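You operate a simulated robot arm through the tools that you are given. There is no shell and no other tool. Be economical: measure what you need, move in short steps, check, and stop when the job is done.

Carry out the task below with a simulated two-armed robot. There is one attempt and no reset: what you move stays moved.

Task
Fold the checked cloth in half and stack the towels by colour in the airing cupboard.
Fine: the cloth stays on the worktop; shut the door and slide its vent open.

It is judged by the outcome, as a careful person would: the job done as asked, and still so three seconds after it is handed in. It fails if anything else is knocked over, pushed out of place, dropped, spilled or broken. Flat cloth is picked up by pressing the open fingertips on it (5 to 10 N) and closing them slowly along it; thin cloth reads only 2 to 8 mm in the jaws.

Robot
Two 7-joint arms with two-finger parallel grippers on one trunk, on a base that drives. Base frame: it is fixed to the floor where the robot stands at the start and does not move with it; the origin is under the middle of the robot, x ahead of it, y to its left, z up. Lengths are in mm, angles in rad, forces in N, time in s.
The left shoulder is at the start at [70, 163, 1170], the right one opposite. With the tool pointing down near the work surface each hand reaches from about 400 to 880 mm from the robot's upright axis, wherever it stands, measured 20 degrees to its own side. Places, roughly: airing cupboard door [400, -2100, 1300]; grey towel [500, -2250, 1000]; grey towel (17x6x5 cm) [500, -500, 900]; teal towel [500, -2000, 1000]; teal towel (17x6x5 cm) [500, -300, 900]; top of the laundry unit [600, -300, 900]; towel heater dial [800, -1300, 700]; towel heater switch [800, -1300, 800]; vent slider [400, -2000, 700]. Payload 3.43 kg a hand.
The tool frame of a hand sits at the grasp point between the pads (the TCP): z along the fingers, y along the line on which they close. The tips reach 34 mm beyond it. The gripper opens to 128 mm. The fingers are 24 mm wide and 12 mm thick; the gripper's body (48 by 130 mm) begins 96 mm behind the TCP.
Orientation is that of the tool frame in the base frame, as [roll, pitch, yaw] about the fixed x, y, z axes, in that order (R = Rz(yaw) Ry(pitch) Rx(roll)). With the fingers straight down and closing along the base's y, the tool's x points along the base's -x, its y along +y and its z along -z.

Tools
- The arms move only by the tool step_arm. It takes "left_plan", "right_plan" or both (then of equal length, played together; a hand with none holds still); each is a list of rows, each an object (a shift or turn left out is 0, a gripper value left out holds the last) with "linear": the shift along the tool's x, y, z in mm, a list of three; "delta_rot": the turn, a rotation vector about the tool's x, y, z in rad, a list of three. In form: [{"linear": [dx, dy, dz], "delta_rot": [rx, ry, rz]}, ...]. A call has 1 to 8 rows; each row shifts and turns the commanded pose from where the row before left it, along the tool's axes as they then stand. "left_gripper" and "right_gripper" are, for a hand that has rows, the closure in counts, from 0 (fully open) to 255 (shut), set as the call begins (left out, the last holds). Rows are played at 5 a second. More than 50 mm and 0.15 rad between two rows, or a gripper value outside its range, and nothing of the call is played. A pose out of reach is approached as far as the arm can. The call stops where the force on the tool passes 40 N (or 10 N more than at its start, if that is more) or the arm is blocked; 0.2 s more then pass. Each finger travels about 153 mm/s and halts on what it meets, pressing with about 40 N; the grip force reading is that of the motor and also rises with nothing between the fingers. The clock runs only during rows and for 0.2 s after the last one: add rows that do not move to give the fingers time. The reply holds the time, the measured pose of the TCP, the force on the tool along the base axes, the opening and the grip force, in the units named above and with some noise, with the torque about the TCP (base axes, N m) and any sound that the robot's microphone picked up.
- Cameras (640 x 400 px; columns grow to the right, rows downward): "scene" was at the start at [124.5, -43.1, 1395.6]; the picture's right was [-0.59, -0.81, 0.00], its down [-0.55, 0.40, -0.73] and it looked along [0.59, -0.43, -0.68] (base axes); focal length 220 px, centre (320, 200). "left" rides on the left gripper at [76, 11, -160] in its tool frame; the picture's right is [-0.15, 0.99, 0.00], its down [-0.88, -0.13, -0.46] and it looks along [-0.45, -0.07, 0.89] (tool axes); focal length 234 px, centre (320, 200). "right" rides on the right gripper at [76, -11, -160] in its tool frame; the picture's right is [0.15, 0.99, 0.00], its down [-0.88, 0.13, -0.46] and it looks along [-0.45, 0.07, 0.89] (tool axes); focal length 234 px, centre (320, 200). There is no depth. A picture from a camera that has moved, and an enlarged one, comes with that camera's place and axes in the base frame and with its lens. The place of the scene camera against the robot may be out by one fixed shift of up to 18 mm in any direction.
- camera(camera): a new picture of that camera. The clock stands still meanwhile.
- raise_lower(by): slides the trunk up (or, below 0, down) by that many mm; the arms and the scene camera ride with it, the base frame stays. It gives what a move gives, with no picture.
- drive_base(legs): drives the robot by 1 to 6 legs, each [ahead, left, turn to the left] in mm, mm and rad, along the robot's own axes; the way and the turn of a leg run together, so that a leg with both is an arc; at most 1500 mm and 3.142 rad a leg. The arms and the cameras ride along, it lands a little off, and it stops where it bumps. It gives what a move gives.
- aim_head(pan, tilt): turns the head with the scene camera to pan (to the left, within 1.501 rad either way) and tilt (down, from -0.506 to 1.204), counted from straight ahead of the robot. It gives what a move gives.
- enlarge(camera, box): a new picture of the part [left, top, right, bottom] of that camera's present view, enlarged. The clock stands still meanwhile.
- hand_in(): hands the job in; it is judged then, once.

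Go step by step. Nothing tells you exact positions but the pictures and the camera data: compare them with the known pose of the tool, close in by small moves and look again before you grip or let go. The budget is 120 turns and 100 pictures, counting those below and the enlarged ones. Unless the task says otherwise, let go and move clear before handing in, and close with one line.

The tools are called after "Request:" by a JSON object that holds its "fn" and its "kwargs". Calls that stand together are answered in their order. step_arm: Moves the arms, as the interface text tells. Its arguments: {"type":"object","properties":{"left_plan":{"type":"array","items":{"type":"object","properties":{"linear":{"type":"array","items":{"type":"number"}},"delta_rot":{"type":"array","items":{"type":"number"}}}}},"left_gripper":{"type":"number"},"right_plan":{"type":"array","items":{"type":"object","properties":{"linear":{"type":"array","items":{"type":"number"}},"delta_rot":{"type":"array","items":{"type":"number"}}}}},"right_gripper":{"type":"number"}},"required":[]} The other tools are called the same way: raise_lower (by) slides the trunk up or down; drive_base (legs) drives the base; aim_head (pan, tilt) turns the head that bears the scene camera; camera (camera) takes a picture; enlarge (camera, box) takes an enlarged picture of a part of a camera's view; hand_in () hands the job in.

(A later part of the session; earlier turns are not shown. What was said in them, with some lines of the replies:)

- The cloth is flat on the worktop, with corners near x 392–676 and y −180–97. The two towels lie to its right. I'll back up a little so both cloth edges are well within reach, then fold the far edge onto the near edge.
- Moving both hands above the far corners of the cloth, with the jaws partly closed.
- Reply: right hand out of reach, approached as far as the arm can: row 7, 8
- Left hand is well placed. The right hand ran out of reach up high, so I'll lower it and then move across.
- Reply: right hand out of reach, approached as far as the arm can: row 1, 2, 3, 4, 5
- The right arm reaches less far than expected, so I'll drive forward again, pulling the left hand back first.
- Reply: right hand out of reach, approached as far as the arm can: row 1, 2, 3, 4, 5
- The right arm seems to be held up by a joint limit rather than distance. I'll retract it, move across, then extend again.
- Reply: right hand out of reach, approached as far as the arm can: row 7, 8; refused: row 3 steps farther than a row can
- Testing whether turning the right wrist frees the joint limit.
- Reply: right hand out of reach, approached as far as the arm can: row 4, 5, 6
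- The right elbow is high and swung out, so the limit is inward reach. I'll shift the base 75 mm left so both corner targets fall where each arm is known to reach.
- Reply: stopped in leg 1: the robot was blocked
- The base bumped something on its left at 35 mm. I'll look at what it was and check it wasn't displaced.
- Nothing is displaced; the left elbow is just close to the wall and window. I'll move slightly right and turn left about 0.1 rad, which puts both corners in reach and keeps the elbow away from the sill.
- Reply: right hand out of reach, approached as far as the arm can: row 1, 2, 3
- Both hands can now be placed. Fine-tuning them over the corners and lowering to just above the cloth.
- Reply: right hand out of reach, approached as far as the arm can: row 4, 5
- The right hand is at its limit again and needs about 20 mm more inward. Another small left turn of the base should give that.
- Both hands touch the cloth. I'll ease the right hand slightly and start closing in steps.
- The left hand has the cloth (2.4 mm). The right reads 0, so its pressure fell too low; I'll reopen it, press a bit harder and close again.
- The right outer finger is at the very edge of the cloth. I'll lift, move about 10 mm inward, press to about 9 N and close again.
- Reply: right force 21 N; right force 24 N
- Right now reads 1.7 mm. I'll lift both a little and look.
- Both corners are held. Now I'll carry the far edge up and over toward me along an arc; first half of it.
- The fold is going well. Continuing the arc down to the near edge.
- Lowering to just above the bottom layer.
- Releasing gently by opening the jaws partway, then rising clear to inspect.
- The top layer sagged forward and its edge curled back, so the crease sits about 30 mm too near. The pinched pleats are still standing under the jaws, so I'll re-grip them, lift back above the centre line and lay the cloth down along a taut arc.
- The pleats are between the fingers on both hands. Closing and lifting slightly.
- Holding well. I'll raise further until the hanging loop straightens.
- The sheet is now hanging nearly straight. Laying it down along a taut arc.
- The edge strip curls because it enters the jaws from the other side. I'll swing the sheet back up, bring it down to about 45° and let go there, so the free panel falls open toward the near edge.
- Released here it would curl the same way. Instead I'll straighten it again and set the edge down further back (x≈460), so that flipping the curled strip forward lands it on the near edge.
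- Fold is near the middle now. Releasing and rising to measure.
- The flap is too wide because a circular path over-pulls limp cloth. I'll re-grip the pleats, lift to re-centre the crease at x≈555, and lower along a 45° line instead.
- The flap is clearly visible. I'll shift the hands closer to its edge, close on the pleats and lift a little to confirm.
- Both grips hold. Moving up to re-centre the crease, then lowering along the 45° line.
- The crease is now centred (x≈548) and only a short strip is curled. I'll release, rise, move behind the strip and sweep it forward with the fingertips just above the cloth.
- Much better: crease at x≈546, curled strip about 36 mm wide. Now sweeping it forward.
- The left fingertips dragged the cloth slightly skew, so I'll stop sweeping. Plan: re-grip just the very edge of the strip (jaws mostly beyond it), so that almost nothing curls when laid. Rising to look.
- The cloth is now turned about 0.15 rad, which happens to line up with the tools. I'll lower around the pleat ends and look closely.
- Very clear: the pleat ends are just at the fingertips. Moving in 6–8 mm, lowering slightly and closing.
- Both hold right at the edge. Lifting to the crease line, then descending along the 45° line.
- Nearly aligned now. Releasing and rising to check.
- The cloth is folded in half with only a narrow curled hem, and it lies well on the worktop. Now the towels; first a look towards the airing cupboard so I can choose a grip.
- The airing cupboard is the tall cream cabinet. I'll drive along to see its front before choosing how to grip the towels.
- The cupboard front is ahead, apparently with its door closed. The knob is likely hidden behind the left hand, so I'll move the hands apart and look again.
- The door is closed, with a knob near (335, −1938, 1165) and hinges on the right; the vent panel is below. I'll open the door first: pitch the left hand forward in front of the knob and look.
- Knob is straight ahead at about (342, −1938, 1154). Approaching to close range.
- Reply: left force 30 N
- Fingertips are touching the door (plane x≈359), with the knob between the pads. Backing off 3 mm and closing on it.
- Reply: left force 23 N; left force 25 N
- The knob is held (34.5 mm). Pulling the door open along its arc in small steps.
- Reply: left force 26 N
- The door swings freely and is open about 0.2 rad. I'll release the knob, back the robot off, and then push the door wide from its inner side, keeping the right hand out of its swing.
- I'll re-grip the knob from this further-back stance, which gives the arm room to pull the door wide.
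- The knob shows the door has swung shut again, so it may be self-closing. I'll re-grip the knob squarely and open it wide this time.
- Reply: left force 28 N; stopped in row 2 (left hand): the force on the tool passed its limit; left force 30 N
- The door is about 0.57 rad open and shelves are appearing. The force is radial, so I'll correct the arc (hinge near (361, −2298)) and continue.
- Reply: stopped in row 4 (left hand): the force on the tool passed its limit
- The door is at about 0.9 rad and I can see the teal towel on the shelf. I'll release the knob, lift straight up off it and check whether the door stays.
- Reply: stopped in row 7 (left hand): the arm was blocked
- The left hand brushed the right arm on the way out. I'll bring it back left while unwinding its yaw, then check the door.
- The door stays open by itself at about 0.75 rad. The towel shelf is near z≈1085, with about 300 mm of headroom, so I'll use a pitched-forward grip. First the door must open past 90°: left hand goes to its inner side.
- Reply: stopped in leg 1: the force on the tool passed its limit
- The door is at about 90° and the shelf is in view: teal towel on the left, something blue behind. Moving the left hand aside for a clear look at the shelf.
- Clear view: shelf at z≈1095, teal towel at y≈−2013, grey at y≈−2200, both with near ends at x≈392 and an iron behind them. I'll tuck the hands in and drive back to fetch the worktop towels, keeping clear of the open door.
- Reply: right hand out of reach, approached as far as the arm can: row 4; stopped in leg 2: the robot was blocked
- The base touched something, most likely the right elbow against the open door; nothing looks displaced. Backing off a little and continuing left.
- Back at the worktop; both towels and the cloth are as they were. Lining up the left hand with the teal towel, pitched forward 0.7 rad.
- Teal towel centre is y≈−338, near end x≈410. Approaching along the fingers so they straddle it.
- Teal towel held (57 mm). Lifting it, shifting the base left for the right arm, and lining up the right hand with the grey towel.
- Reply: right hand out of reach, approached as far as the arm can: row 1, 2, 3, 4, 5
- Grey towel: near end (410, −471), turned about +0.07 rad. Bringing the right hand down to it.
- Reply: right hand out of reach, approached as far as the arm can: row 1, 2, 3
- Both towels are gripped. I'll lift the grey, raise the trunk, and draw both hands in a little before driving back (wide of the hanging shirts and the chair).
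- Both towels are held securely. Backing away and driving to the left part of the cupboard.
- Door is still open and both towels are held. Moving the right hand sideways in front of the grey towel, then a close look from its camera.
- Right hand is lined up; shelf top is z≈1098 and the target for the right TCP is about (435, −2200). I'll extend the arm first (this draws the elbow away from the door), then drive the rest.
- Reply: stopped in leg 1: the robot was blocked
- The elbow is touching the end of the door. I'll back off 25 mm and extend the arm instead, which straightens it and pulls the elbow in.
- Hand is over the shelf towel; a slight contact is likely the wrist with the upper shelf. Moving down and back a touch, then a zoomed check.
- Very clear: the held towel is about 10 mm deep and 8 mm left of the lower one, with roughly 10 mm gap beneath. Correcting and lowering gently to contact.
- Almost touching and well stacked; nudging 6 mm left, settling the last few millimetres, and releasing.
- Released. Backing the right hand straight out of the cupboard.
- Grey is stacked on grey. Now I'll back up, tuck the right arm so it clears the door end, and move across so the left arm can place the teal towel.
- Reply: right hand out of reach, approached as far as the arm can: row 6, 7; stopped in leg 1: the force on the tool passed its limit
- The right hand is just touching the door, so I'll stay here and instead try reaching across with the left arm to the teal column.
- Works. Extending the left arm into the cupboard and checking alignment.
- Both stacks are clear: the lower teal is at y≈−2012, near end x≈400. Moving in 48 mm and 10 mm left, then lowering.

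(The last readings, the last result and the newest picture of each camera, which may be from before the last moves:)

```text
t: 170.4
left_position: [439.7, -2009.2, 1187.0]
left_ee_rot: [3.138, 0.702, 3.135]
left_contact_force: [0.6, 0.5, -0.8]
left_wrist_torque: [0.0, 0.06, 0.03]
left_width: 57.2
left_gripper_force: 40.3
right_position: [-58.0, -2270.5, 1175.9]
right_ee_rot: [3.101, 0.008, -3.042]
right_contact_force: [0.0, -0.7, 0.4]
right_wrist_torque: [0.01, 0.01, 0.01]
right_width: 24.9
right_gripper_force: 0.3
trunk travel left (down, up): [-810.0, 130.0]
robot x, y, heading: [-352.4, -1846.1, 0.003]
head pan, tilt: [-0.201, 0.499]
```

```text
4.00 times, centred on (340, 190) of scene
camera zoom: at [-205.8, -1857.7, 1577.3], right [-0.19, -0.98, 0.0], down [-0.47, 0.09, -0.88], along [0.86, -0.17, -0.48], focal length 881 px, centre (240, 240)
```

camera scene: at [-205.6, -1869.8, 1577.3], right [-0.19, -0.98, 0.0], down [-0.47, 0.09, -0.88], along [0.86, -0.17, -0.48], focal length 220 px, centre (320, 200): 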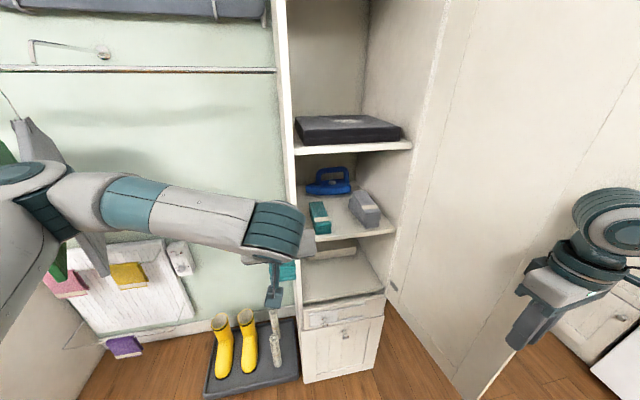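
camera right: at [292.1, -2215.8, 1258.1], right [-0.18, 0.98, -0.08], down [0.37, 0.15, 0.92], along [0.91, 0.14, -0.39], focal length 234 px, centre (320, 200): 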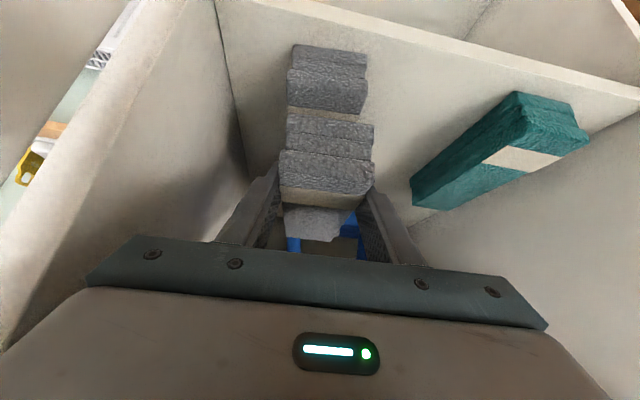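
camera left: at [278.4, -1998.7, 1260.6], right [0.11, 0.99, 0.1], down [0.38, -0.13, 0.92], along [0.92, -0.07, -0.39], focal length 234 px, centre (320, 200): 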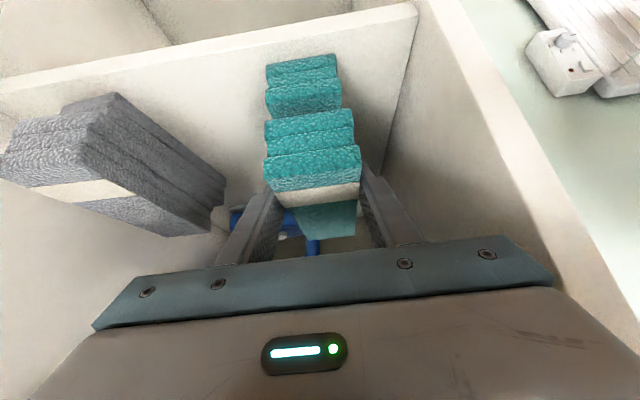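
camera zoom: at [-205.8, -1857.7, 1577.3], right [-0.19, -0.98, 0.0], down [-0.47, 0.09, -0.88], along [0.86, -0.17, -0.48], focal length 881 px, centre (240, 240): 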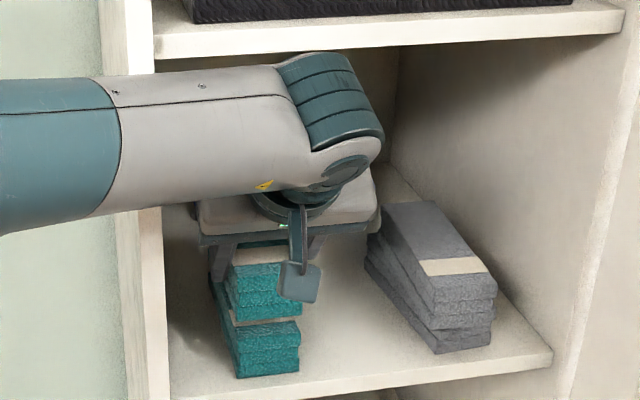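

Aligned within a few millimetres. Lowering to rest on the teal towel.

Request:
{"fn": "step_arm", "kwargs": {"left_plan": [{"linear": [-3, -3, 2.5]}, {"linear": [3.9, 0, 4.6]}, {"linear": [3.9, 0, 4.6]}, {"linear": [2.6, 0, 3]}, {"linear": [1.9, 0, 2.3]}, {"linear": [0, 0, 0]}]}}

Request:
{"fn": "step_arm", "kwargs": {"left_plan": [{"linear": [1.3, 0, 1.5]}, {"linear": [0.7, 0, 0.8]}, {"linear": [0, 0, 0]}]}}

```text
t: 171.8
left_position: [443.4, -2013.7, 1168.3]
left_ee_rot: [3.138, 0.701, 3.137]
left_contact_force: [0.2, -0.1, -1.9]
left_wrist_torque: [0.0, 0.05, -0.02]
left_width: 57.5
left_gripper_force: 40.5
right_position: [-59.0, -2270.7, 1175.0]
right_ee_rot: [3.101, 0.009, -3.041]
right_contact_force: [-0.5, -0.3, 0.5]
right_wrist_torque: [0.04, 0.0, -0.02]
right_width: 25.3
right_gripper_force: 0.1
trunk travel left (down, up): [-810.0, 130.0]
robot x, y, heading: [-350.1, -1846.9, 0.002]
head pan, tilt: [-0.201, 0.499]
```

```text
t: 172.6
left_position: [443.1, -2014.3, 1165.6]
left_ee_rot: [3.139, 0.701, 3.136]
left_contact_force: [-0.1, 0.3, -1.4]
left_wrist_torque: [-0.01, 0.07, 0.01]
left_width: 57.1
left_gripper_force: 40.0
right_position: [-57.6, -2270.5, 1176.2]
right_ee_rot: [3.1, 0.009, -3.042]
right_contact_force: [-0.3, 0.3, -0.3]
right_wrist_torque: [0.04, 0.01, -0.02]
right_width: 24.7
right_gripper_force: 0.0
trunk travel left (down, up): [-810.0, 130.0]
robot x, y, heading: [-355.6, -1846.2, 0.003]
head pan, tilt: [-0.201, 0.499]
```

Request:
{"fn": "step_arm", "kwargs": {"left_plan": [{"linear": [1.3, 0, 1.5]}, {"linear": [1.3, 0, 1.5]}, {"linear": [0, 0, 0]}]}}

Request:
{"fn": "step_arm", "kwargs": {"left_plan": [{"linear": [1.3, 0, 1.5]}, {"linear": [0.7, 0, 0.8]}, {"linear": [0, 0, 0]}]}}

```text
t: 173.4
left_position: [442.3, -2012.3, 1163.6]
left_ee_rot: [3.138, 0.705, 3.137]
left_contact_force: [2.5, -1.1, 6.9]
left_wrist_torque: [-0.2, -0.94, 0.0]
left_width: 57.5
left_gripper_force: 40.3
right_position: [-59.9, -2270.3, 1175.5]
right_ee_rot: [3.104, 0.009, -3.041]
right_contact_force: [-0.2, -0.4, -0.4]
right_wrist_torque: [0.01, 0.03, 0.01]
right_width: 25.0
right_gripper_force: 0.0
trunk travel left (down, up): [-810.0, 130.0]
robot x, y, heading: [-355.3, -1843.3, 0.001]
head pan, tilt: [-0.201, 0.499]
```

```text
t: 174.2
left_position: [441.7, -2013.4, 1163.6]
left_ee_rot: [3.14, 0.709, 3.139]
left_contact_force: [9.6, -3.2, 29.7]
left_wrist_torque: [-0.27, 0.0, 0.0]
left_width: 57.5
left_gripper_force: 40.8
right_position: [-61.0, -2270.6, 1175.9]
right_ee_rot: [3.102, 0.01, -3.042]
right_contact_force: [-0.2, 0.0, -0.6]
right_wrist_torque: [-0.02, 0.0, 0.02]
right_width: 25.0
right_gripper_force: 0.1
trunk travel left (down, up): [-810.0, 130.0]
robot x, y, heading: [-354.3, -1845.2, 0.007]
head pan, tilt: [-0.201, 0.499]
```

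Contact made at TCP z≈1163. Easing the pressure, releasing, and backing straight out.

Request:
{"fn": "step_arm", "kwargs": {"left_plan": [{"linear": [-1.8, 0, -2.1]}, {"linear": [0, 0, 0]}]}}

Request:
{"fn": "step_arm", "kwargs": {"left_plan": [{"linear": [0, 0, 0]}, {"linear": [0, 0, 0]}, {"linear": [0, 0, 0]}, {"linear": [15, 0, -14.5]}, {"linear": [26.7, 0, -22.6]}, {"linear": [26.7, 0, -22.6]}, {"linear": [26.7, 0, -22.6]}, {"linear": [26.7, 0, -22.6]}], "left_gripper": 95}}

Request:
{"fn": "enlarge", "kwargs": {"camera": "scene", "box": [260, 140, 420, 240]}}

```text
t: 174.8
left_position: [441.0, -2013.8, 1163.0]
left_ee_rot: [3.137, 0.706, 3.137]
left_contact_force: [8.4, -3.3, 20.9]
left_wrist_torque: [-0.38, -1.02, -0.15]
left_width: 57.6
left_gripper_force: 39.9
right_position: [-61.0, -2270.9, 1175.7]
right_ee_rot: [3.101, 0.01, -3.042]
right_contact_force: [0.6, -0.3, 0.5]
right_wrist_torque: [0.01, 0.0, -0.01]
right_width: 25.0
right_gripper_force: 0.0
trunk travel left (down, up): [-810.0, 130.0]
robot x, y, heading: [-350.3, -1847.5, 0.008]
head pan, tilt: [-0.201, 0.499]
```

```text
t: 176.6
left_position: [280.7, -2012.8, 1164.0]
left_ee_rot: [3.137, 0.703, 3.14]
left_contact_force: [-0.1, -0.3, 0.5]
left_wrist_torque: [-0.02, -0.01, 0.0]
left_width: 80.1
left_gripper_force: 0.0
right_position: [-59.9, -2270.8, 1173.8]
right_ee_rot: [3.102, 0.009, -3.042]
right_contact_force: [-0.1, 0.3, -0.5]
right_wrist_torque: [-0.02, -0.02, 0.01]
right_width: 25.0
right_gripper_force: 0.0
trunk travel left (down, up): [-810.0, 130.0]
robot x, y, heading: [-350.8, -1845.4, 0.003]
head pan, tilt: [-0.201, 0.499]
```

```text
4.00 times, centred on (340, 190) of scene
camera zoom: at [-207.7, -1857.7, 1577.5], right [-0.19, -0.98, 0.0], down [-0.47, 0.09, -0.88], along [0.86, -0.17, -0.48], focal length 881 px, centre (240, 240)
```

zoom: 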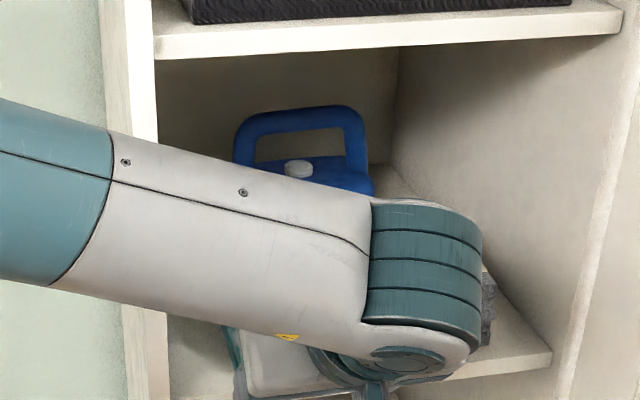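

Both towels are released on their stacks. Now closing the door: left hand out of the swing, base back and right, and the right hand goes around to the door's outer face.

Request:
{"fn": "step_arm", "kwargs": {"left_plan": [{"linear": [18.3, 40, -15.5]}, {"linear": [18.3, 40, -15.5]}, {"linear": [18.3, 40, -15.5]}, {"linear": [18.3, 40, -15.5]}, {"linear": [18.3, 40, -15.5]}]}}

Request:
{"fn": "enlarge", "kwargs": {"camera": "scene", "box": [260, 120, 420, 220]}}

Request:
{"fn": "drive_base", "kwargs": {"legs": [[-45, 0, 0], [0, -300, 0]]}}

Request:
{"fn": "step_arm", "kwargs": {"right_plan": [{"linear": [-36, 0, 0]}, {"linear": [-36, 0, 0]}, {"linear": [-36, 0, 0]}]}}

```text
t: 177.8
left_position: [162.9, -1810.2, 1164.6]
left_ee_rot: [3.141, 0.704, 3.138]
left_contact_force: [0.0, 1.1, 0.1]
left_wrist_torque: [0.0, -0.01, -0.09]
left_width: 80.1
left_gripper_force: 0.1
right_position: [-58.5, -2268.5, 1177.0]
right_ee_rot: [3.102, 0.008, -3.042]
right_contact_force: [-0.3, 0.4, -1.3]
right_wrist_torque: [-0.02, -0.02, -0.01]
right_width: 25.1
right_gripper_force: 0.0
trunk travel left (down, up): [-810.0, 130.0]
robot x, y, heading: [-354.2, -1847.4, 0.001]
head pan, tilt: [-0.201, 0.499]
```

```text
4.00 times, centred on (340, 170) of scene
camera zoom: at [-207.3, -1854.6, 1577.6], right [-0.19, -0.98, 0.0], down [-0.47, 0.09, -0.88], along [0.86, -0.17, -0.48], focal length 881 px, centre (240, 320)
```

zoom: 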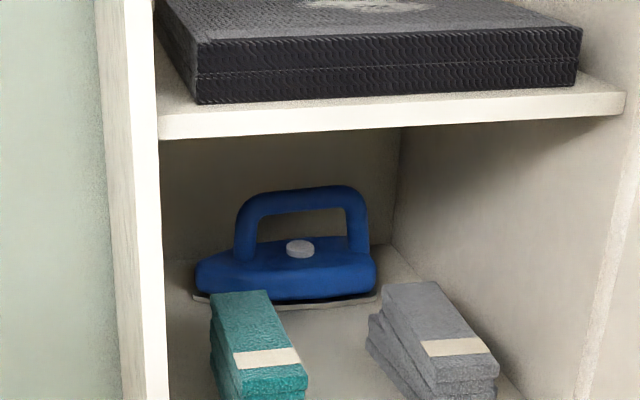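

```text
t: 180.3
left_position: [119.2, -2108.0, 1163.8]
left_ee_rot: [3.14, 0.702, 3.134]
left_contact_force: [0.6, -0.1, -0.5]
left_wrist_torque: [-0.01, 0.0, -0.01]
left_width: 80.3
left_gripper_force: 0.1
right_position: [-104.2, -2564.1, 1176.6]
right_ee_rot: [3.103, 0.008, -3.044]
right_contact_force: [-0.2, 0.2, 0.6]
right_wrist_torque: [0.0, 0.0, -0.02]
right_width: 25.3
right_gripper_force: 0.1
trunk travel left (down, up): [-810.0, 130.0]
robot x, y, heading: [-394.8, -2140.7, 0.003]
head pan, tilt: [-0.201, 0.499]
```

```text
t: 181.2
left_position: [118.9, -2107.3, 1162.5]
left_ee_rot: [3.141, 0.701, 3.134]
left_contact_force: [0.6, -0.4, -0.5]
left_wrist_torque: [-0.01, 0.03, -0.01]
left_width: 80.2
left_gripper_force: 0.1
right_position: [4.6, -2554.0, 1175.9]
right_ee_rot: [3.102, 0.007, -3.045]
right_contact_force: [0.4, -0.1, 0.6]
right_wrist_torque: [-0.02, 0.01, -0.02]
right_width: 25.2
right_gripper_force: 0.0
trunk travel left (down, up): [-810.0, 130.0]
robot x, y, heading: [-397.2, -2142.4, 0.0]
head pan, tilt: [-0.201, 0.499]
```

Stacks look neat. Driving left so the right hand sweeps the door round.

Request:
{"fn": "drive_base", "kwargs": {"legs": [[0, 330, 0], [90, 90, 0]]}}

Request:
{"fn": "camera", "kwargs": {"camera": "scene"}}

```text
t: 184.2
left_position: [208.1, -1691.9, 1164.2]
left_ee_rot: [3.137, 0.702, 3.13]
left_contact_force: [-1.1, -0.5, -0.1]
left_wrist_torque: [-0.02, 0.0, -0.04]
left_width: 80.2
left_gripper_force: 0.1
right_position: [92.2, -2136.8, 1177.4]
right_ee_rot: [3.101, 0.009, -3.048]
right_contact_force: [-0.2, -0.5, -0.6]
right_wrist_torque: [0.0, -0.06, 0.04]
right_width: 25.1
right_gripper_force: 0.0
trunk travel left (down, up): [-810.0, 130.0]
robot x, y, heading: [-307.6, -1722.2, -0.003]
head pan, tilt: [-0.201, 0.499]
```

```text
9 pictures are left
camera scene: at [-161.6, -1733.9, 1577.6], right [-0.2, -0.98, 0.0], down [-0.47, 0.1, -0.88], along [0.86, -0.18, -0.48], focal length 220 px, centre (320, 200)
```

scene: 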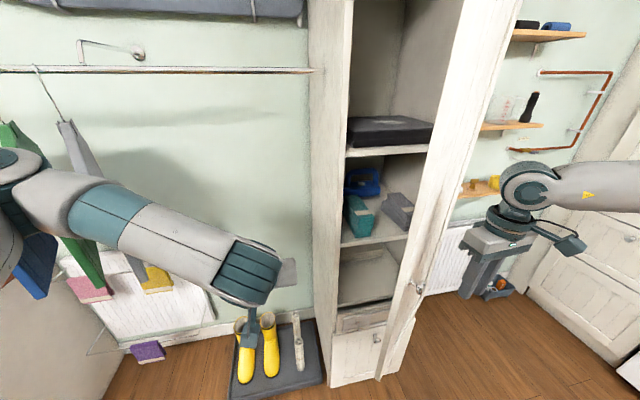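

The door is now about 0.6 rad open. I'll push it shut by extending the right arm forward against its outer face.

Request:
{"fn": "step_arm", "kwargs": {"right_plan": [{"linear": [-40, 0, 0]}, {"linear": [-40, 0, 0]}, {"linear": [-40, 0, 0]}, {"linear": [-40, 0, 0]}, {"linear": [-36, 0, 0]}, {"linear": [-30, 0, 0]}]}}

Request:
{"fn": "step_arm", "kwargs": {"right_plan": [{"linear": [-8, 0, 0]}, {"linear": [-6, 0, 0]}, {"linear": [-6, 0, 0]}, {"linear": [0, 0, 0]}]}}

```text
t: 185.6
left_position: [205.4, -1690.9, 1165.1]
left_ee_rot: [3.138, 0.706, 3.13]
left_contact_force: [0.8, -0.3, -0.5]
left_wrist_torque: [-0.01, 0.01, 0.01]
left_width: 80.1
left_gripper_force: 0.0
right_position: [314.0, -2115.6, 1180.0]
right_ee_rot: [3.102, 0.011, -3.047]
right_contact_force: [-9.4, 0.1, 2.0]
right_wrist_torque: [0.01, -1.02, -0.19]
right_width: 25.1
right_gripper_force: 0.1
trunk travel left (down, up): [-810.0, 130.0]
robot x, y, heading: [-307.1, -1723.9, -0.006]
head pan, tilt: [-0.201, 0.499]
```

```text
t: 186.1
left_position: [202.6, -1690.3, 1166.8]
left_ee_rot: [3.14, 0.707, 3.128]
left_contact_force: [0.3, -0.1, 0.4]
left_wrist_torque: [-0.01, 0.02, 0.0]
left_width: 80.5
left_gripper_force: 0.0
right_position: [312.9, -2115.3, 1179.8]
right_ee_rot: [3.102, 0.001, -3.052]
right_contact_force: [-27.7, 1.0, 8.0]
right_wrist_torque: [-0.29, -4.03, -0.42]
right_width: 25.0
right_gripper_force: 0.1
trunk travel left (down, up): [-810.0, 130.0]
robot x, y, heading: [-309.2, -1719.9, -0.003]
head pan, tilt: [-0.201, 0.499]
stopped in row 2 (right hand): the force on the tool passed its limit (the readings are from after the stop); the commanded pose is now the measured one
```

Firm contact – the door appears shut. Backing the hand off and looking at the door and vent panel.

Request:
{"fn": "step_arm", "kwargs": {"right_plan": [{"linear": [25, 0, 0]}, {"linear": [40, -20, 0]}, {"linear": [40, -25, 0]}, {"linear": [40, -25, 0]}]}}

Request:
{"fn": "aim_head", "kwargs": {"pan": -0.45, "tilt": 0.75}}

Request:
{"fn": "camera", "kwargs": {"camera": "scene"}}

```text
t: 187.1
left_position: [208.8, -1693.5, 1163.8]
left_ee_rot: [3.136, 0.705, 3.129]
left_contact_force: [1.0, -0.2, -0.4]
left_wrist_torque: [0.02, 0.0, -0.01]
left_width: 80.3
left_gripper_force: 0.1
right_position: [182.5, -2200.2, 1170.7]
right_ee_rot: [3.097, -0.003, -3.047]
right_contact_force: [-0.2, -0.8, -0.9]
right_wrist_torque: [0.04, 0.01, -0.01]
right_width: 25.2
right_gripper_force: 0.0
trunk travel left (down, up): [-810.0, 130.0]
robot x, y, heading: [-307.1, -1722.3, -0.003]
head pan, tilt: [-0.201, 0.499]
```

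```text
t: 187.8
left_position: [207.9, -1690.3, 1164.2]
left_ee_rot: [3.136, 0.701, 3.129]
left_contact_force: [-0.3, 1.1, 0.7]
left_wrist_torque: [0.0, 0.02, 0.0]
left_width: 80.4
left_gripper_force: 0.1
right_position: [182.5, -2198.4, 1172.0]
right_ee_rot: [3.102, -0.002, -3.049]
right_contact_force: [-0.2, 0.6, -0.6]
right_wrist_torque: [-0.04, 0.04, 0.03]
right_width: 24.9
right_gripper_force: 0.0
trunk travel left (down, up): [-810.0, 130.0]
robot x, y, heading: [-308.0, -1722.7, -0.004]
head pan, tilt: [-0.45, 0.75]
```

```text
8 pictures are left
camera scene: at [-175.6, -1750.9, 1555.5], right [-0.44, -0.9, 0.0], down [-0.61, 0.3, -0.73], along [0.66, -0.32, -0.68], focal length 220 px, centre (320, 200)
```

scene: 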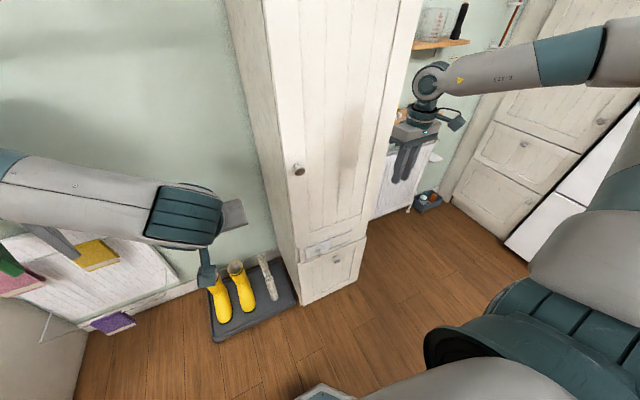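

The door is shut. Zooming in on the vent.

Request:
{"fn": "enlarge", "kwargs": {"camera": "scene", "box": [285, 218, 381, 278]}}

```text
6.67 times, centred on (333, 248) of scene
camera zoom: at [-175.6, -1750.9, 1555.5], right [-0.44, -0.9, 0.0], down [-0.61, 0.3, -0.73], along [0.66, -0.32, -0.68], focal length 1468 px, centre (233, -120)
```

zoom: 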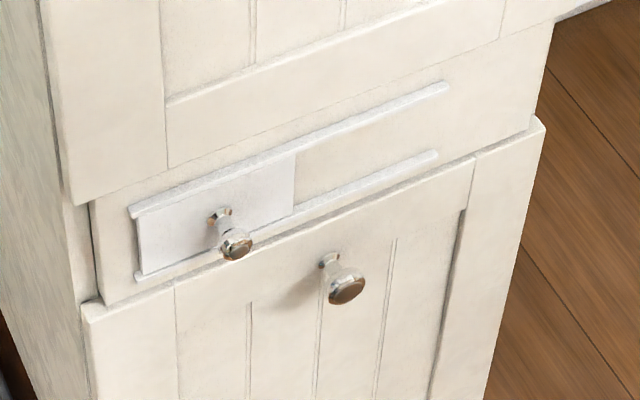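

Vent slider: a plate at the left end of its rails with a knob near (345, −2010, 675); it slides right about 115 mm. I'll move the base right, lower the trunk and bring the left hand to the knob.

Request:
{"fn": "drive_base", "kwargs": {"legs": [[0, -285, 0]]}}

Request:
{"fn": "raise_lower", "kwargs": {"by": -470}}

Request:
{"fn": "step_arm", "kwargs": {"left_plan": [{"linear": [0, -8, 0]}, {"linear": [0, -8, 0]}, {"linear": [0, -8, 0]}], "left_gripper": 125}}

Request:
{"fn": "camera", "kwargs": {"camera": "left"}}

```text
t: 189.8
left_position: [207.4, -1975.1, 1164.6]
left_ee_rot: [3.14, 0.701, 3.131]
left_contact_force: [-0.4, 0.0, 0.3]
left_wrist_torque: [0.02, 0.0, 0.02]
left_width: 80.3
left_gripper_force: 0.1
right_position: [182.5, -2483.4, 1172.7]
right_ee_rot: [3.102, -0.003, -3.049]
right_contact_force: [0.4, -0.6, 0.3]
right_wrist_torque: [0.0, -0.01, 0.01]
right_width: 25.1
right_gripper_force: 0.0
trunk travel left (down, up): [-810.0, 130.0]
robot x, y, heading: [-307.5, -2002.9, -0.005]
head pan, tilt: [-0.45, 0.75]
```

```text
refused: -470 is not a number from -400 to 400
```

```text
t: 190.6
left_position: [207.0, -2000.9, 1164.3]
left_ee_rot: [3.135, 0.702, 3.128]
left_contact_force: [-0.2, -0.6, 0.6]
left_wrist_torque: [0.01, -0.02, 0.01]
left_width: 65.0
left_gripper_force: 0.1
right_position: [182.3, -2484.0, 1171.6]
right_ee_rot: [3.1, -0.001, -3.048]
right_contact_force: [0.2, -0.6, 0.0]
right_wrist_torque: [-0.01, -0.04, 0.0]
right_width: 25.3
right_gripper_force: 0.0
trunk travel left (down, up): [-810.0, 130.0]
robot x, y, heading: [-309.7, -2000.8, -0.003]
head pan, tilt: [-0.45, 0.75]
```

```text
6 pictures are left
camera left: at [46.4, -1988.3, 1236.7], right [0.12, 0.99, 0.1], down [0.38, -0.14, 0.92], along [0.92, -0.07, -0.39], focal length 234 px, centre (320, 200)
```

left: 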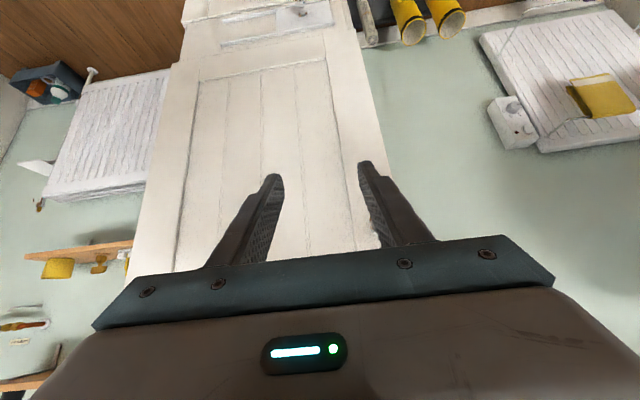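

The wrist view agrees: knob at about (345, −2009, 675). Lowering the trunk in two steps.

Request:
{"fn": "raise_lower", "kwargs": {"by": -400}}

Request:
{"fn": "raise_lower", "kwargs": {"by": -80}}

Request:
{"fn": "step_arm", "kwargs": {"left_plan": [{"linear": [-29, -4, 25]}, {"linear": [-29, -4, 25]}, {"linear": [0, 0, 0]}]}}

Request:
{"fn": "camera", "kwargs": {"camera": "left"}}

```text
t: 194.4
left_position: [207.7, -1999.8, 763.0]
left_ee_rot: [3.137, 0.702, 3.13]
left_contact_force: [0.0, 0.2, 1.3]
left_wrist_torque: [-0.01, -0.01, 0.05]
left_width: 65.3
left_gripper_force: 0.0
right_position: [182.5, -2483.8, 771.4]
right_ee_rot: [3.1, -0.002, -3.048]
right_contact_force: [-0.1, -0.5, 1.2]
right_wrist_torque: [-0.04, 0.0, 0.03]
right_width: 25.1
right_gripper_force: 0.0
trunk travel left (down, up): [-410.0, 530.0]
robot x, y, heading: [-306.6, -2006.6, 0.002]
head pan, tilt: [-0.45, 0.75]
```

```text
t: 195.6
left_position: [206.9, -1999.3, 683.7]
left_ee_rot: [3.139, 0.701, 3.131]
left_contact_force: [-1.1, -0.4, 0.8]
left_wrist_torque: [-0.04, -0.05, -0.02]
left_width: 65.2
left_gripper_force: 0.1
right_position: [181.5, -2484.4, 691.0]
right_ee_rot: [3.101, -0.001, -3.049]
right_contact_force: [0.0, 0.1, 0.7]
right_wrist_torque: [0.0, -0.02, -0.02]
right_width: 24.9
right_gripper_force: 0.0
trunk travel left (down, up): [-330.0, 610.0]
robot x, y, heading: [-310.5, -2007.0, -0.005]
head pan, tilt: [-0.45, 0.75]
```

```text
t: 196.4
left_position: [284.2, -2009.6, 684.5]
left_ee_rot: [3.138, 0.702, 3.13]
left_contact_force: [0.2, 0.2, 0.1]
left_wrist_torque: [-0.01, 0.03, 0.01]
left_width: 65.1
left_gripper_force: 0.1
right_position: [182.4, -2483.6, 690.6]
right_ee_rot: [3.101, -0.003, -3.047]
right_contact_force: [0.5, 0.0, -0.3]
right_wrist_torque: [0.02, -0.03, -0.01]
right_width: 25.3
right_gripper_force: 0.1
trunk travel left (down, up): [-330.0, 610.0]
robot x, y, heading: [-308.5, -2008.3, -0.005]
head pan, tilt: [-0.45, 0.75]
```

```text
5 pictures are left
camera left: at [123.3, -1996.7, 756.1], right [0.12, 0.99, 0.1], down [0.38, -0.14, 0.92], along [0.92, -0.07, -0.39], focal length 234 px, centre (320, 200)
```

left: 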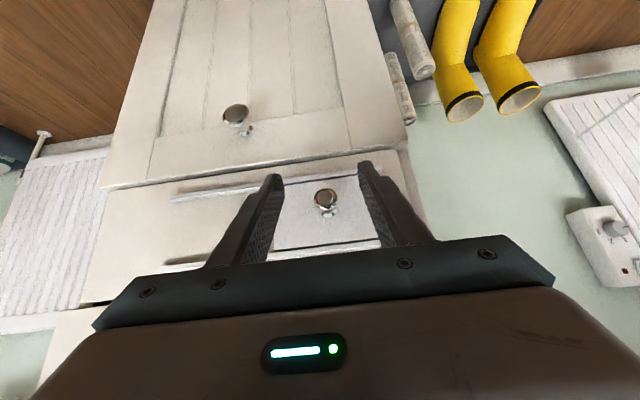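

The vent knob is centred between the fingers. Moving the last 34 mm and closing on it.

Request:
{"fn": "step_arm", "kwargs": {"left_plan": [{"linear": [-9.5, 1, 15.2]}, {"linear": [-9.4, 1, 15.2]}, {"linear": [0, 0, 0]}]}}

Request:
{"fn": "step_arm", "kwargs": {"left_plan": [{"linear": [0, 0, 0]}, {"linear": [0, 0, 0]}, {"linear": [0, 0, 0]}], "left_gripper": 240}}

```text
t: 197.2
left_position: [317.5, -2008.2, 672.7]
left_ee_rot: [3.138, 0.702, 3.13]
left_contact_force: [0.0, 1.0, -0.4]
left_wrist_torque: [-0.01, 0.01, -0.02]
left_width: 65.5
left_gripper_force: 0.1
right_position: [182.6, -2483.5, 691.0]
right_ee_rot: [3.098, -0.002, -3.047]
right_contact_force: [0.2, 0.0, 0.6]
right_wrist_torque: [0.0, -0.02, 0.02]
right_width: 25.4
right_gripper_force: 0.0
trunk travel left (down, up): [-330.0, 610.0]
robot x, y, heading: [-309.4, -2009.1, 0.001]
head pan, tilt: [-0.45, 0.75]
```

```text
t: 198.0
left_position: [318.2, -2007.6, 671.4]
left_ee_rot: [3.137, 0.7, 3.132]
left_contact_force: [1.2, -3.3, -0.6]
left_wrist_torque: [-0.03, -0.05, 0.33]
left_width: 24.0
left_gripper_force: 45.2
right_position: [182.4, -2482.9, 692.1]
right_ee_rot: [3.1, -0.003, -3.049]
right_contact_force: [0.2, 0.0, 0.3]
right_wrist_torque: [-0.05, -0.01, 0.01]
right_width: 25.0
right_gripper_force: 0.1
trunk travel left (down, up): [-330.0, 610.0]
robot x, y, heading: [-308.8, -2008.7, -0.003]
head pan, tilt: [-0.45, 0.75]
```

Knob held (24 mm). Sliding it to the right.

Request:
{"fn": "step_arm", "kwargs": {"left_plan": [{"linear": [0, -17, 0]}, {"linear": [0, -17, 0]}, {"linear": [0, -17, 0]}, {"linear": [0, -17, 0]}, {"linear": [0, -17, 0]}]}}

Request:
{"fn": "step_arm", "kwargs": {"left_plan": [{"linear": [0, -10, 0]}, {"linear": [0, -10, 0]}, {"linear": [0, -8, 0]}, {"linear": [0, -8, 0]}, {"linear": [0, -6, 0]}]}}

```text
t: 199.2
left_position: [318.7, -2092.1, 670.6]
left_ee_rot: [3.137, 0.701, 3.13]
left_contact_force: [5.8, -1.2, -3.0]
left_wrist_torque: [0.19, -0.04, 0.52]
left_width: 23.8
left_gripper_force: 45.0
right_position: [183.2, -2483.5, 691.3]
right_ee_rot: [3.101, -0.005, -3.048]
right_contact_force: [-0.6, 0.6, 0.0]
right_wrist_torque: [0.02, 0.0, 0.03]
right_width: 25.1
right_gripper_force: 0.0
trunk travel left (down, up): [-330.0, 610.0]
robot x, y, heading: [-307.7, -2006.4, 0.002]
head pan, tilt: [-0.45, 0.75]
```

```text
t: 200.5
left_position: [319.3, -2123.3, 671.2]
left_ee_rot: [3.12, 0.701, 3.135]
left_contact_force: [-6.2, 11.0, 3.7]
left_wrist_torque: [0.42, 0.23, 0.01]
left_width: 24.1
left_gripper_force: 44.7
right_position: [182.4, -2480.0, 692.2]
right_ee_rot: [3.1, -0.002, -3.043]
right_contact_force: [-0.3, -0.4, 0.2]
right_wrist_torque: [0.03, 0.01, -0.01]
right_width: 24.9
right_gripper_force: 0.2
trunk travel left (down, up): [-330.0, 610.0]
robot x, y, heading: [-309.7, -2005.8, 0.005]
head pan, tilt: [-0.45, 0.75]
stopped in row 5 (left hand): the force on the tool passed its limit (the readings are from after the stop); the commanded pose is now the measured one
```

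The slider reached its end stop after about 116 mm. Releasing the knob, backing off and checking.

Request:
{"fn": "step_arm", "kwargs": {"left_plan": [{"linear": [0, 0, 0]}, {"linear": [0, 0, 0]}, {"linear": [0, 0, 0]}, {"linear": [23, 0, -19.4]}, {"linear": [26.7, 0, -22.6]}, {"linear": [26.7, 0, -22.6]}], "left_gripper": 125}}

Request:
{"fn": "camera", "kwargs": {"camera": "left"}}

```text
t: 201.9
left_position: [218.4, -2124.6, 670.7]
left_ee_rot: [3.126, 0.701, 3.135]
left_contact_force: [0.5, 0.2, -0.3]
left_wrist_torque: [0.0, 0.01, -0.01]
left_width: 65.3
left_gripper_force: 0.1
right_position: [183.7, -2481.7, 690.6]
right_ee_rot: [3.101, -0.001, -3.043]
right_contact_force: [0.3, -0.3, 0.1]
right_wrist_torque: [0.0, 0.03, 0.01]
right_width: 25.2
right_gripper_force: 0.1
trunk travel left (down, up): [-330.0, 610.0]
robot x, y, heading: [-307.6, -2007.6, -0.001]
head pan, tilt: [-0.45, 0.75]
```

```text
4 pictures are left
camera left: at [57.0, -2114.9, 743.7], right [0.11, 0.99, 0.11], down [0.38, -0.14, 0.92], along [0.92, -0.06, -0.39], focal length 234 px, centre (320, 200)
```

left: 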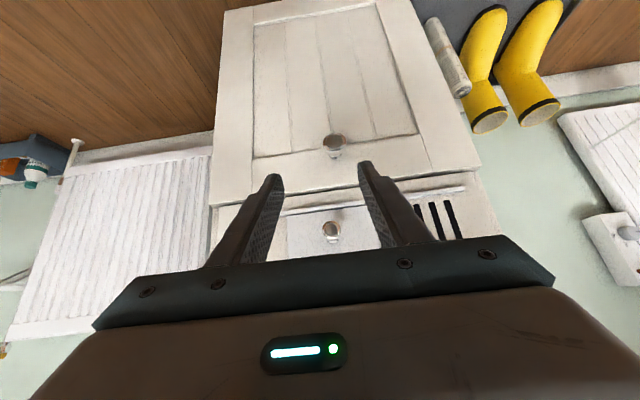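

The vent slots are uncovered. A last check of the door from a little further back.

Request:
{"fn": "drive_base", "kwargs": {"legs": [[-60, 0, 0]]}}

Request:
{"fn": "aim_head", "kwargs": {"pan": 0.0, "tilt": 0.1}}

Request:
{"fn": "camera", "kwargs": {"camera": "scene"}}

```text
t: 202.8
left_position: [158.2, -2124.8, 670.7]
left_ee_rot: [3.126, 0.702, 3.136]
left_contact_force: [-0.1, -0.1, 1.4]
left_wrist_torque: [0.0, 0.03, 0.01]
left_width: 65.5
left_gripper_force: 0.1
right_position: [122.9, -2480.2, 692.4]
right_ee_rot: [3.099, -0.002, -3.043]
right_contact_force: [0.4, -0.4, 0.8]
right_wrist_torque: [0.01, -0.03, 0.02]
right_width: 24.9
right_gripper_force: 0.1
trunk travel left (down, up): [-330.0, 610.0]
robot x, y, heading: [-365.5, -2007.4, 0.001]
head pan, tilt: [-0.45, 0.75]
```

```text
t: 203.9
left_position: [158.1, -2124.6, 670.6]
left_ee_rot: [3.127, 0.701, 3.137]
left_contact_force: [-0.7, 0.3, -0.6]
left_wrist_torque: [0.01, 0.0, 0.03]
left_width: 65.2
left_gripper_force: 0.1
right_position: [124.1, -2481.3, 691.4]
right_ee_rot: [3.099, -0.002, -3.042]
right_contact_force: [-0.2, -0.1, 0.7]
right_wrist_torque: [-0.01, 0.01, 0.0]
right_width: 25.2
right_gripper_force: 0.0
trunk travel left (down, up): [-330.0, 610.0]
robot x, y, heading: [-370.1, -2005.7, 0.003]
head pan, tilt: [0.0, 0.099]
```

```text
3 pictures are left
camera scene: at [-219.2, -1999.4, 1134.4], right [0.0, -1.0, 0.0], down [-0.1, 0.0, -0.99], along [0.99, 0.0, -0.1], focal length 220 px, centre (320, 200)
```

scene: 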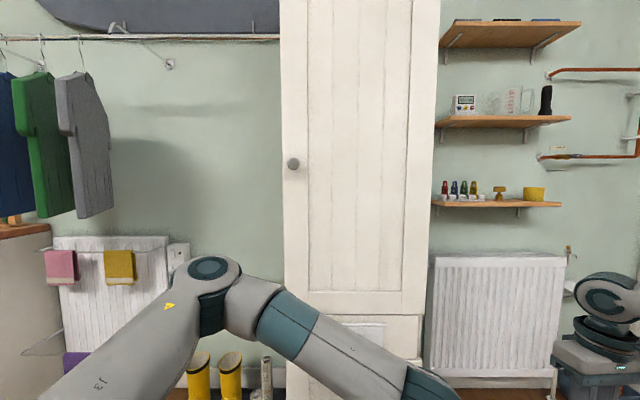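

The door is flush and shut, the vent is open, and everything around it is in place. Both hands are empty and clear, so I'm handing in.

Request:
{"fn": "hand_in", "kwargs": {}}

```text
The job is handed in.
```

The job is handed in: the cloth is folded in half on the worktop, the grey and teal towels are stacked on their matching ones in the airing cupboard, the door is shut and its vent is open. The fold isn't perfectly neat: a narrow hem curled back, so the top corners sit about 35–40 mm from the bottom ones, and the cloth ended up turned slightly.
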